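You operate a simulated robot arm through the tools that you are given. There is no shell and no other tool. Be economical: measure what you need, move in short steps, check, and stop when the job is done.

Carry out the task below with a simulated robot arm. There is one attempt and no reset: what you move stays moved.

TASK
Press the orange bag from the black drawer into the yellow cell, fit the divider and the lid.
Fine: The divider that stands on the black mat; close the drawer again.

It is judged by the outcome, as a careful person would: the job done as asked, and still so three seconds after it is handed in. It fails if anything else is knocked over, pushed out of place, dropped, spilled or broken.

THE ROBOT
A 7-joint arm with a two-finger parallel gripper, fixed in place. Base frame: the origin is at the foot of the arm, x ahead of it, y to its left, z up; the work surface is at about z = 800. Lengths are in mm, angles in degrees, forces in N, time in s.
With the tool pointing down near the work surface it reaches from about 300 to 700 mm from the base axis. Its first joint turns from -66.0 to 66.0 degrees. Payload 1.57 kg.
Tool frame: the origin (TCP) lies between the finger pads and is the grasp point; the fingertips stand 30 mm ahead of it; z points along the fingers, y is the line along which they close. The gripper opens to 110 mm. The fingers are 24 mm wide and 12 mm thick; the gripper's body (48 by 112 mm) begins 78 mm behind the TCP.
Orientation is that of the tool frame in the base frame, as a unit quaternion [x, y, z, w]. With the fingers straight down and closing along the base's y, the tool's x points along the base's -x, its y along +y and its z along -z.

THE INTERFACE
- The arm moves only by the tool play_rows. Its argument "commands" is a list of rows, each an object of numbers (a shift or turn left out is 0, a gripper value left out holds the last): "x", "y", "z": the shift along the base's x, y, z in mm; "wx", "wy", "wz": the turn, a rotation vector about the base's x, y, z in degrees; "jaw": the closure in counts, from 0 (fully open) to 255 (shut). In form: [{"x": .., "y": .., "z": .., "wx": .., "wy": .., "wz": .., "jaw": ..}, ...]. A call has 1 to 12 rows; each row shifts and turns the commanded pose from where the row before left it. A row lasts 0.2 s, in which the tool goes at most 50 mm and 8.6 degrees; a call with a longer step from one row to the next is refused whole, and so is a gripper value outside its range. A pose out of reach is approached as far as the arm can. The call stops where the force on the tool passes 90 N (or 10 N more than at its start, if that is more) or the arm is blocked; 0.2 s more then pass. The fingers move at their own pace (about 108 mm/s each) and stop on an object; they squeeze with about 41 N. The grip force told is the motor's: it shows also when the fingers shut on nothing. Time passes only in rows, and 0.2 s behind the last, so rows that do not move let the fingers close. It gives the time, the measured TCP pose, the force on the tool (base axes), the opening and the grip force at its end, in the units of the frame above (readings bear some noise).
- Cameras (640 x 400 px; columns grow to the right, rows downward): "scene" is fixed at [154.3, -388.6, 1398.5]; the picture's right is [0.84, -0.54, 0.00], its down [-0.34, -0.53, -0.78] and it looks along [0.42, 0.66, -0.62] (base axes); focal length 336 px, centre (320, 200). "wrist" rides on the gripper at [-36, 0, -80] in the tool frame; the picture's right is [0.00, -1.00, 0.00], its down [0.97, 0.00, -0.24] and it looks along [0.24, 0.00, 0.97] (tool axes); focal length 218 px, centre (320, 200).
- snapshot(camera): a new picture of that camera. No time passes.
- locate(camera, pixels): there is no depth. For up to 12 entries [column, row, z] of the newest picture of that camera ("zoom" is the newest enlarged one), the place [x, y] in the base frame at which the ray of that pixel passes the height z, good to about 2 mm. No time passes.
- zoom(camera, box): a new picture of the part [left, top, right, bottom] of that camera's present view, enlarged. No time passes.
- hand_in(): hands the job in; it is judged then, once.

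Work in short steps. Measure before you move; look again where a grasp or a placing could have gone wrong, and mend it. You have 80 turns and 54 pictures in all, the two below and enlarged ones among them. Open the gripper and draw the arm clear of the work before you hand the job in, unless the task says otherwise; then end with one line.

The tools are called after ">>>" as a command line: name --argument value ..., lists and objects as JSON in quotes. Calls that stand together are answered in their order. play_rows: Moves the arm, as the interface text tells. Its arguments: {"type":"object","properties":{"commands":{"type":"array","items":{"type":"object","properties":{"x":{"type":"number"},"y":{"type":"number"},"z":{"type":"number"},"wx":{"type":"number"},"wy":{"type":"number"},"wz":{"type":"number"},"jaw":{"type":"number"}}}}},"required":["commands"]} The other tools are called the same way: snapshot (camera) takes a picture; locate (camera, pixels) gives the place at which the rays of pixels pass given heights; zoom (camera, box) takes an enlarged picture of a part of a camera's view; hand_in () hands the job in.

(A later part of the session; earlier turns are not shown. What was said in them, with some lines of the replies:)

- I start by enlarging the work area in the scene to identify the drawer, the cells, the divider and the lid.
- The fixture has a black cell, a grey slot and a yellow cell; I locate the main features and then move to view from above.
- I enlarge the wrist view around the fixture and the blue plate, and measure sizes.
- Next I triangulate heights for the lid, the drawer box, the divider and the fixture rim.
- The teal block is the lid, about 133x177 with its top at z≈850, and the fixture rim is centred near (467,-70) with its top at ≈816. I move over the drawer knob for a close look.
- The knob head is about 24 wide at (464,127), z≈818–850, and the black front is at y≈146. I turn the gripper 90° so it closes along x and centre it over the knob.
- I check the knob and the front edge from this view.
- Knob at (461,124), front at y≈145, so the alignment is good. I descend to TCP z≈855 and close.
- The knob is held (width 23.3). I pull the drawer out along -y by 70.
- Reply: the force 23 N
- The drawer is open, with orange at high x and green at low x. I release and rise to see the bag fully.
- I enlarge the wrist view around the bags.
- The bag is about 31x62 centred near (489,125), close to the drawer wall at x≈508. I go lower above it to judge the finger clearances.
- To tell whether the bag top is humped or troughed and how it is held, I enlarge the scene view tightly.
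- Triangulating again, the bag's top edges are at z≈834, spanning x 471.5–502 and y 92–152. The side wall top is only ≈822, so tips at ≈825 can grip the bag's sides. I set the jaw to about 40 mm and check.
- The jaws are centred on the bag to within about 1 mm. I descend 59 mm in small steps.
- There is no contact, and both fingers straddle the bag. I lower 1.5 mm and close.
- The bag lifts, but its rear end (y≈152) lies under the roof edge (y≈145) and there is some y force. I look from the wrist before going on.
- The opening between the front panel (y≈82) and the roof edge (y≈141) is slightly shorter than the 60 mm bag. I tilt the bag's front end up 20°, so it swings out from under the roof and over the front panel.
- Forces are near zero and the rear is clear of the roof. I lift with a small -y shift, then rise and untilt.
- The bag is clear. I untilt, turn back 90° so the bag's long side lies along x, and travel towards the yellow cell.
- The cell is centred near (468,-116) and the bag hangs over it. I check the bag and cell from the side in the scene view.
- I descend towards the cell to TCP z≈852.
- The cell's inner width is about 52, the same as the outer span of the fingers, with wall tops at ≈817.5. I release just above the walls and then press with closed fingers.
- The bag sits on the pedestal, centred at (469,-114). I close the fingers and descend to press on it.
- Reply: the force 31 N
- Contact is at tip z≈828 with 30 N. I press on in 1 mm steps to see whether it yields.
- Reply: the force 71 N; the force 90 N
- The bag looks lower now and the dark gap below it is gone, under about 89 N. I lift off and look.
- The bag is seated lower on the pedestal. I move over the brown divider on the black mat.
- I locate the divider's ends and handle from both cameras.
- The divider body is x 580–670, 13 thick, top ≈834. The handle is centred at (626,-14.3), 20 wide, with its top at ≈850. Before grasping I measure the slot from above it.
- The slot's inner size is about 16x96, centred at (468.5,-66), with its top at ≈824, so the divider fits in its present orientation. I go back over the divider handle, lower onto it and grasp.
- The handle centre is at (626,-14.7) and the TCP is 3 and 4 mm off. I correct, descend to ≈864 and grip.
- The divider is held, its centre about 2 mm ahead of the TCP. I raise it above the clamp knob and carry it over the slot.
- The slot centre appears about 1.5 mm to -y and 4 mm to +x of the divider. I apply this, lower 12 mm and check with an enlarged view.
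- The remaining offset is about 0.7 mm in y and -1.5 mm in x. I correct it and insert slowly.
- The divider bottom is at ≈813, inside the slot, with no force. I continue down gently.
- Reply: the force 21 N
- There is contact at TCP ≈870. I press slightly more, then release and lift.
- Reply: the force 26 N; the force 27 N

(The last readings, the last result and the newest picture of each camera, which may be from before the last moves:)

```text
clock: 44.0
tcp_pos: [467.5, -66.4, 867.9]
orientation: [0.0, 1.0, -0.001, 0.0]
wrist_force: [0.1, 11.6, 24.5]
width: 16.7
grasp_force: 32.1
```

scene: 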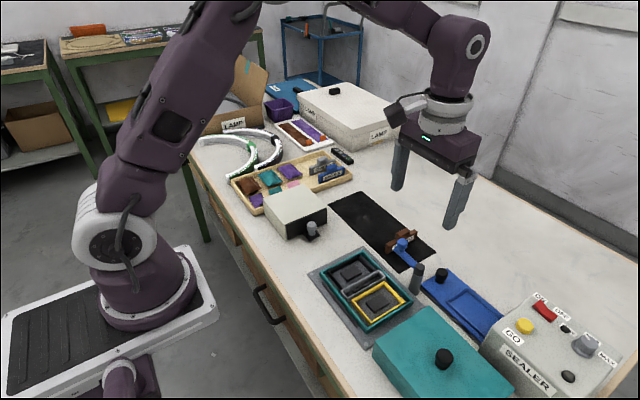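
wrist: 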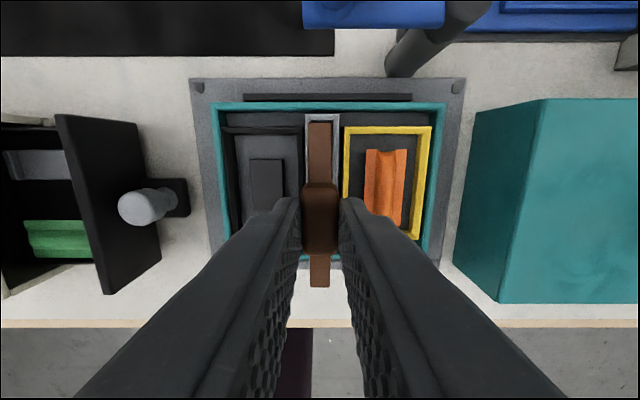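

The force stays about constant while it moves down (a press fit), so I keep going until it bottoms.

>>> play_rows --commands '[{"z": -1}, {"z": -1}, {}]'

>>> zoom --camera "scene" --box '[320, 230, 448, 310]'

```text
clock: 44.8
tcp_pos: [468.5, -67.1, 867.0]
orientation: [0.0, 1.0, 0.0, 0.0]
wrist_force: [-0.1, 16.2, 24.8]
width: 16.6
grasp_force: 32.2
```

```text
5.00 times, centred on (384, 270) of scene
```

zoom: 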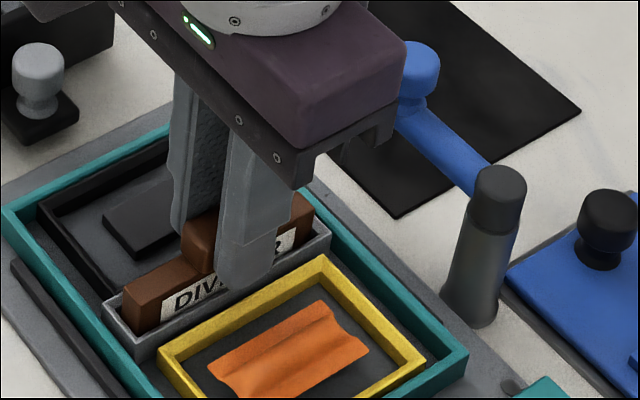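

The divider is in the slot and the grip is probably slipping at about 25 N. I release, rise, close the fingers and press on the handle top.

>>> play_rows --commands '[{"jaw": 200}, {"jaw": 190}, {"z": 20}, {"z": 20, "jaw": 255}, {}, {}]'

>>> play_rows --commands '[{"z": -12}, {"z": -6}, {"z": -2}, {}]'

```text
clock: 46.2
tcp_pos: [467.4, -67.2, 905.1]
orientation: [-0.001, 1.0, 0.0, 0.0]
wrist_force: [0.2, -0.1, 0.4]
width: 0.3
grasp_force: 21.2
```

```text
clock: 47.2
tcp_pos: [467.1, -67.3, 887.3]
orientation: [0.0, 1.0, 0.001, 0.0]
wrist_force: [-4.3, 0.0, 17.7]
width: 0.0
grasp_force: 20.8
```

Contact with the handle top is at z≈857. I press harder in small steps.

>>> play_rows --commands '[{"z": -1}, {}]'

>>> play_rows --commands '[{"z": -1}, {}]'

>>> play_rows --commands '[{"z": -0.7}, {}]'

```text
clock: 47.8
tcp_pos: [467.5, -68.2, 887.8]
orientation: [0.001, 1.0, 0.0, 0.001]
wrist_force: [-12.2, 1.4, 56.8]
width: 0.0
grasp_force: 21.2
```

```text
clock: 48.4
tcp_pos: [466.8, -67.8, 887.9]
orientation: [0.001, 1.0, -0.001, 0.002]
wrist_force: [-9.2, 2.9, 31.3]
width: 0.0
grasp_force: 21.5
stopped in row 2: the force on the tool passed its limit (the readings are from after the stop); the commanded pose is now the measured one
```

```text
clock: 49.0
tcp_pos: [469.5, -69.4, 887.8]
orientation: [0.001, 1.0, -0.001, 0.002]
wrist_force: [-18.8, 3.1, 79.7]
width: 0.1
grasp_force: 21.2
```

The divider holds firm at about 80 N. I lift and look at it.

>>> play_rows --commands '[{"z": 10}, {"z": 40}, {"z": 40}, {}]'

>>> zoom --camera "scene" --box '[330, 240, 426, 300]'

```text
clock: 50.0
tcp_pos: [468.0, -68.8, 971.6]
orientation: [0.0, 1.0, 0.0, 0.001]
wrist_force: [0.1, 0.6, -0.5]
width: 0.2
grasp_force: 20.9
```

```text
6.67 times, centred on (378, 270) of scene
```

zoom: 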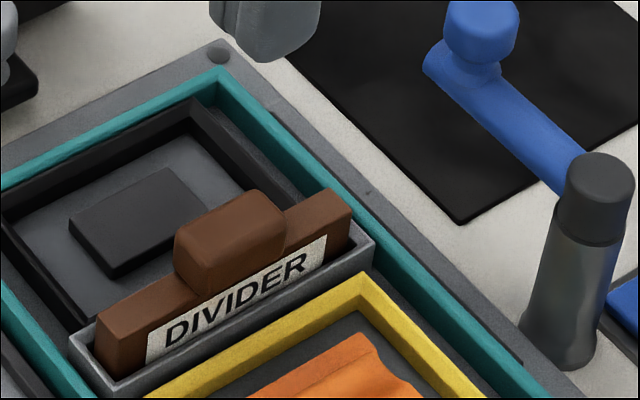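

The divider stands upright and level in its slot. Next I close the drawer by pushing the knob in +y with closed fingers, first moving to y≈24 on its fixture side.

>>> play_rows --commands '[{"x": -3.5, "y": 46}, {"x": -3.5, "y": 46}, {"z": -40}, {"z": -40}, {"z": -25}, {"z": -9}, {}]'

>>> snapshot --camera "wrist"

```text
clock: 51.6
tcp_pos: [460.4, 24.7, 859.9]
orientation: [-0.001, 1.0, 0.0, 0.001]
wrist_force: [0.4, 0.5, -0.5]
width: 0.0
grasp_force: 21.5
```

```text
6 pictures are left
```

wrist: 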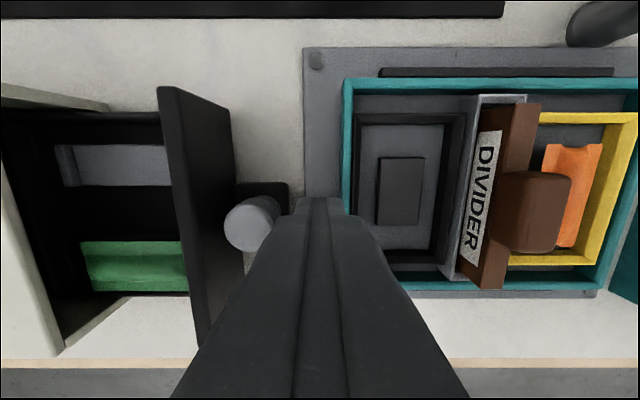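

The fingers are just on the fixture side of the knob. I push it in +y.

>>> play_rows --commands '[{"y": 8}, {"y": 8}, {"y": 10}, {"y": 10}, {"y": 10}, {"y": 10}, {"y": 8}, {"y": 6}, {}]'

>>> play_rows --commands '[{"y": 3}, {"y": 2}, {}]'

```text
clock: 53.6
tcp_pos: [462.2, 94.3, 861.7]
orientation: [0.0, 1.0, 0.001, 0.003]
wrist_force: [0.3, 0.0, -1.1]
width: 0.0
grasp_force: 21.7
```

```text
clock: 54.4
tcp_pos: [460.8, 100.8, 859.6]
orientation: [0.0, 1.0, 0.0, 0.002]
wrist_force: [0.0, -1.2, 1.2]
width: 0.0
grasp_force: 21.3
```

>>> play_rows --commands '[{"y": 2}, {"y": 1}, {}]'

>>> zoom --camera "scene" --box '[250, 170, 346, 240]'

```text
clock: 55.2
tcp_pos: [460.2, 102.2, 862.4]
orientation: [0.001, 1.0, 0.0, 0.002]
wrist_force: [0.7, -0.7, 0.4]
width: 0.0
grasp_force: 21.6
```

```text
5.71 times, centred on (298, 205) of scene
```

zoom: 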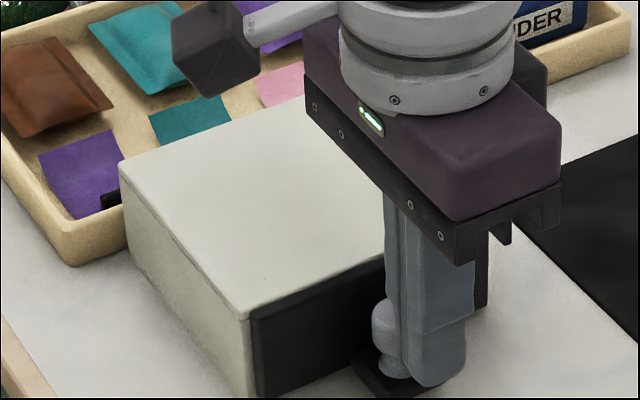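

It looks almost flush. I push until I feel the stop.

>>> play_rows --commands '[{"y": 2}, {"y": 1}, {}]'

>>> play_rows --commands '[{"y": 1}, {"y": 1}, {}]'

```text
clock: 56.0
tcp_pos: [460.3, 104.4, 862.1]
orientation: [0.002, 1.0, -0.001, 0.001]
wrist_force: [-0.8, -6.7, -2.8]
width: 0.2
grasp_force: 21.6
```

```text
clock: 56.8
tcp_pos: [460.1, 104.6, 860.8]
orientation: [0.001, 1.0, 0.001, 0.002]
wrist_force: [-0.5, -28.2, 9.4]
width: 0.0
grasp_force: 21.2
```

The stop is felt at 28 N, so the drawer is closed. I back off, rise and travel to above the lid.

>>> play_rows --commands '[{"y": -15}, {"z": 45}, {"z": 45}, {"z": 40}, {"y": -45, "jaw": 80}, {"y": -45}, {"y": -45}, {"y": -45}, {"y": -45}, {"y": -45}, {"y": -45}, {"y": -48}]'

>>> play_rows --commands '[{"z": -25}, {}]'

>>> snapshot --camera "wrist"

```text
clock: 59.4
tcp_pos: [462.6, -275.3, 991.6]
orientation: [-0.001, 1.0, 0.0, 0.002]
wrist_force: [-0.4, -0.6, -0.2]
width: 75.7
grasp_force: 0.0
```

```text
clock: 60.0
tcp_pos: [461.5, -277.2, 965.1]
orientation: [0.0, 1.0, -0.001, 0.002]
wrist_force: [0.3, -0.1, -0.3]
width: 75.3
grasp_force: 0.1
```

```text
4 pictures are left
```

wrist: 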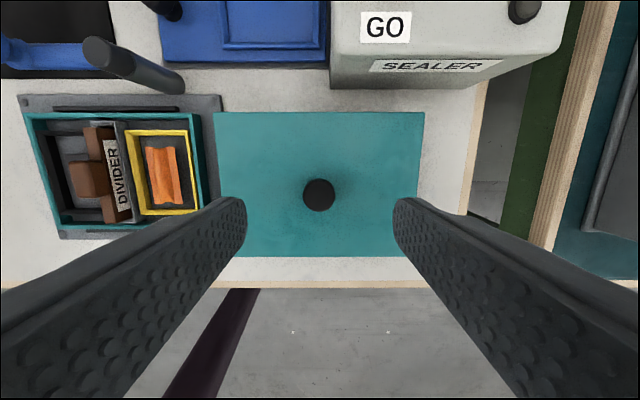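

I locate the lid corners and knob.

>>> locate --camera "wrist" --pixels '[[214, 112, 850], [425, 112, 850], [217, 257, 850], [320, 195, 875], [320, 195, 885], [304, 195, 880], [336, 195, 880], [22, 113, 816], [195, 111, 816], [58, 233, 816], [197, 218, 816], [320, 195, 868]]'

>>> locate --camera "scene" --pixels '[[443.9, 352.7, 868], [443.9, 352.7, 875], [443.9, 352.7, 885]]'

```text
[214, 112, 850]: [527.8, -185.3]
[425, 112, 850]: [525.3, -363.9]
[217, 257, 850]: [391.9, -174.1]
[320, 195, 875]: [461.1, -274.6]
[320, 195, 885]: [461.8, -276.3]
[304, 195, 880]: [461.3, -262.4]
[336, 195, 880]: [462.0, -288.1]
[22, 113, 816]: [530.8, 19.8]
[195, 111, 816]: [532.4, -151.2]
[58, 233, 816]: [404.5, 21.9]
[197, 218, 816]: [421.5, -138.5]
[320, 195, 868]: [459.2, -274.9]
```

```text
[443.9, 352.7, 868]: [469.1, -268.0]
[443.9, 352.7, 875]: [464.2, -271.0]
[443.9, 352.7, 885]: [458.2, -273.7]
```

The knob is aligned with the TCP, its top is at ≈880 and it is about 25 wide. I descend to TCP ≈886 and grip.

>>> play_rows --commands '[{"z": -40}, {"z": -25}, {"z": -10}, {"z": -4}, {}, {"jaw": 255}, {}, {}]'

```text
clock: 61.8
tcp_pos: [462.2, -272.9, 887.4]
orientation: [0.0, 1.0, 0.001, 0.002]
wrist_force: [-0.6, 1.0, -0.2]
width: 24.8
grasp_force: 36.2
```

The knob is gripped (24.8). I lift the lid and check that it comes up level, then carry it over the fixture at a safe height.

>>> play_rows --commands '[{"z": 10}, {"z": 15}, {"z": 30}, {"z": 35}, {}]'

>>> play_rows --commands '[{"y": 34, "x": 1.5}, {"y": 34, "x": 1.5}, {"y": 34, "x": 1.5}, {"y": 34, "x": 1.5}, {"y": 34, "x": 1.5}, {"y": 34, "x": 1}, {}, {}]'

```text
clock: 63.0
tcp_pos: [459.6, -273.4, 977.2]
orientation: [0.0, 1.0, 0.0, 0.002]
wrist_force: [0.8, -0.4, -0.9]
width: 24.9
grasp_force: 36.0
```

```text
clock: 64.8
tcp_pos: [467.1, -68.4, 980.7]
orientation: [0.0, 1.0, 0.0, 0.002]
wrist_force: [-0.4, 0.4, -0.2]
width: 24.9
grasp_force: 36.4
```

I lower until the lid bottom is just above the divider handle and take a picture to align the lid with the fixture plate.

>>> play_rows --commands '[{"x": 1.5, "z": -20}, {"z": -8}, {}, {}]'

>>> snapshot --camera "wrist"

```text
clock: 65.8
tcp_pos: [470.5, -67.5, 950.0]
orientation: [0.0, 1.0, 0.001, 0.002]
wrist_force: [1.2, 0.5, -1.0]
width: 25.0
grasp_force: 36.5
```

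```text
3 pictures are left
```

wrist: 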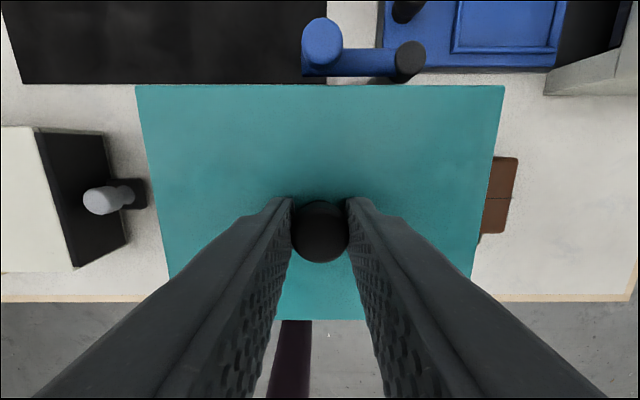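

The lid is square. Comparing with the earlier picture (mat edge and rim), it needs +0.7 in x and -3 in y. I correct and lower to just above the rim.

>>> play_rows --commands '[{"x": 0.7, "y": -3}, {}, {"z": -15}, {"z": -15}, {"z": -8}, {}]'

>>> zoom --camera "scene" --box '[290, 210, 450, 350]'

```text
clock: 67.2
tcp_pos: [471.4, -71.0, 912.9]
orientation: [0.0, 1.0, 0.0, 0.002]
wrist_force: [0.3, 0.1, -1.4]
width: 24.9
grasp_force: 36.3
```

```text
2.86 times, centred on (370, 280) of scene
```

zoom: 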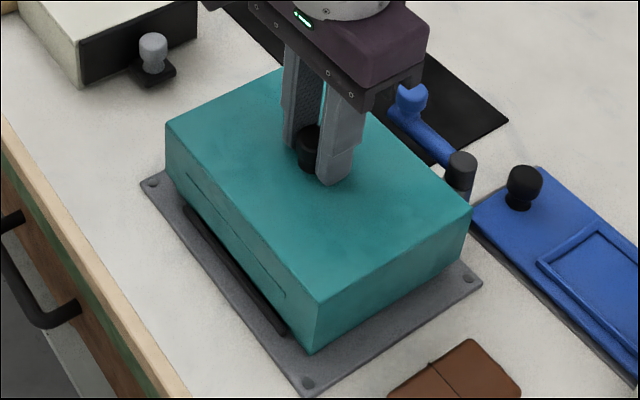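

The lid sits squarely over the plate. I lower it gently.

>>> play_rows --commands '[{"z": -4}, {"z": -3}, {"z": -2}, {}]'

>>> play_rows --commands '[{"z": -2}, {"z": -2}, {}]'

```text
clock: 68.2
tcp_pos: [471.7, -70.1, 902.1]
orientation: [0.0, 1.0, -0.001, 0.002]
wrist_force: [-0.2, -0.5, -0.5]
width: 24.8
grasp_force: 36.3
```

```text
clock: 69.0
tcp_pos: [472.9, -70.0, 896.9]
orientation: [0.0, 1.0, -0.001, 0.002]
wrist_force: [0.6, -0.6, -0.9]
width: 25.0
grasp_force: 36.4
```

There is still no contact with the lid bottom at ≈811, so it has gone over the rim. I continue.

>>> play_rows --commands '[{"z": -2}, {"z": -1}, {}]'

>>> play_rows --commands '[{"z": -1}, {"z": -1}, {}]'

```text
clock: 69.8
tcp_pos: [472.6, -70.1, 893.8]
orientation: [0.0, 1.0, 0.0, 0.002]
wrist_force: [0.4, 0.8, 2.8]
width: 24.6
grasp_force: 36.3
```

```text
clock: 70.6
tcp_pos: [471.5, -69.7, 894.1]
orientation: [0.0, 1.0, -0.001, 0.002]
wrist_force: [-0.1, -0.6, 28.3]
width: 25.0
grasp_force: 36.9
```

Contact is at lid bottom ≈806–807, which is the plate. One more small press, then I release and rise.

>>> play_rows --commands '[{"z": -1}, {}]'

>>> play_rows --commands '[{"z": 2}, {"jaw": 150}, {}, {"z": 15}, {"z": 30}, {"z": 45}, {}]'

>>> zoom --camera "scene" --box '[270, 190, 462, 350]'

```text
clock: 71.2
tcp_pos: [472.3, -70.6, 894.0]
orientation: [0.0, 1.0, 0.0, 0.002]
wrist_force: [-2.5, 4.7, 46.1]
width: 24.8
grasp_force: 36.4
```

```text
clock: 72.8
tcp_pos: [473.3, -68.5, 983.5]
orientation: [0.001, 1.0, 0.001, 0.002]
wrist_force: [0.5, 0.3, -0.6]
width: 45.1
grasp_force: 0.1
```

```text
2.50 times, centred on (366, 270) of scene
```

zoom: 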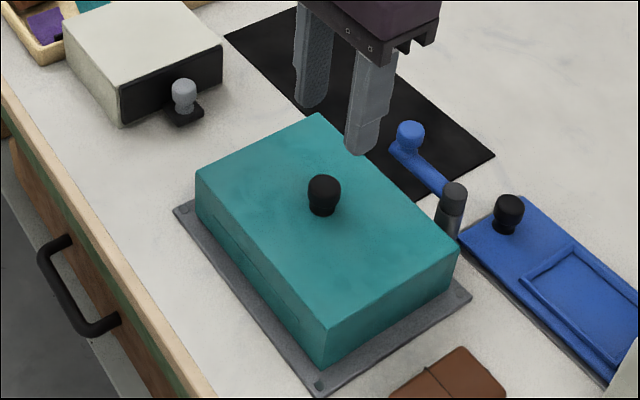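

The lid is seated level and the drawer is closed. I draw the arm up and clear, then hand in.

>>> play_rows --commands '[{"z": 40, "jaw": 0}, {"z": 30, "x": -20, "y": 20}, {"x": -30, "y": 30}, {"y": 40, "x": -20}, {}, {}]'

>>> hand_in

```text
clock: 74.2
tcp_pos: [399.9, 20.6, 1052.5]
orientation: [0.0, 1.0, 0.0, 0.002]
wrist_force: [0.1, -0.5, 0.3]
width: 110.1
grasp_force: 0.0
```

```text
The job is handed in.
```

The orange bag is pressed into the yellow cell, the brown divider from the black mat stands in its slot, the teal lid is on, the drawer is closed, and the job is handed in.
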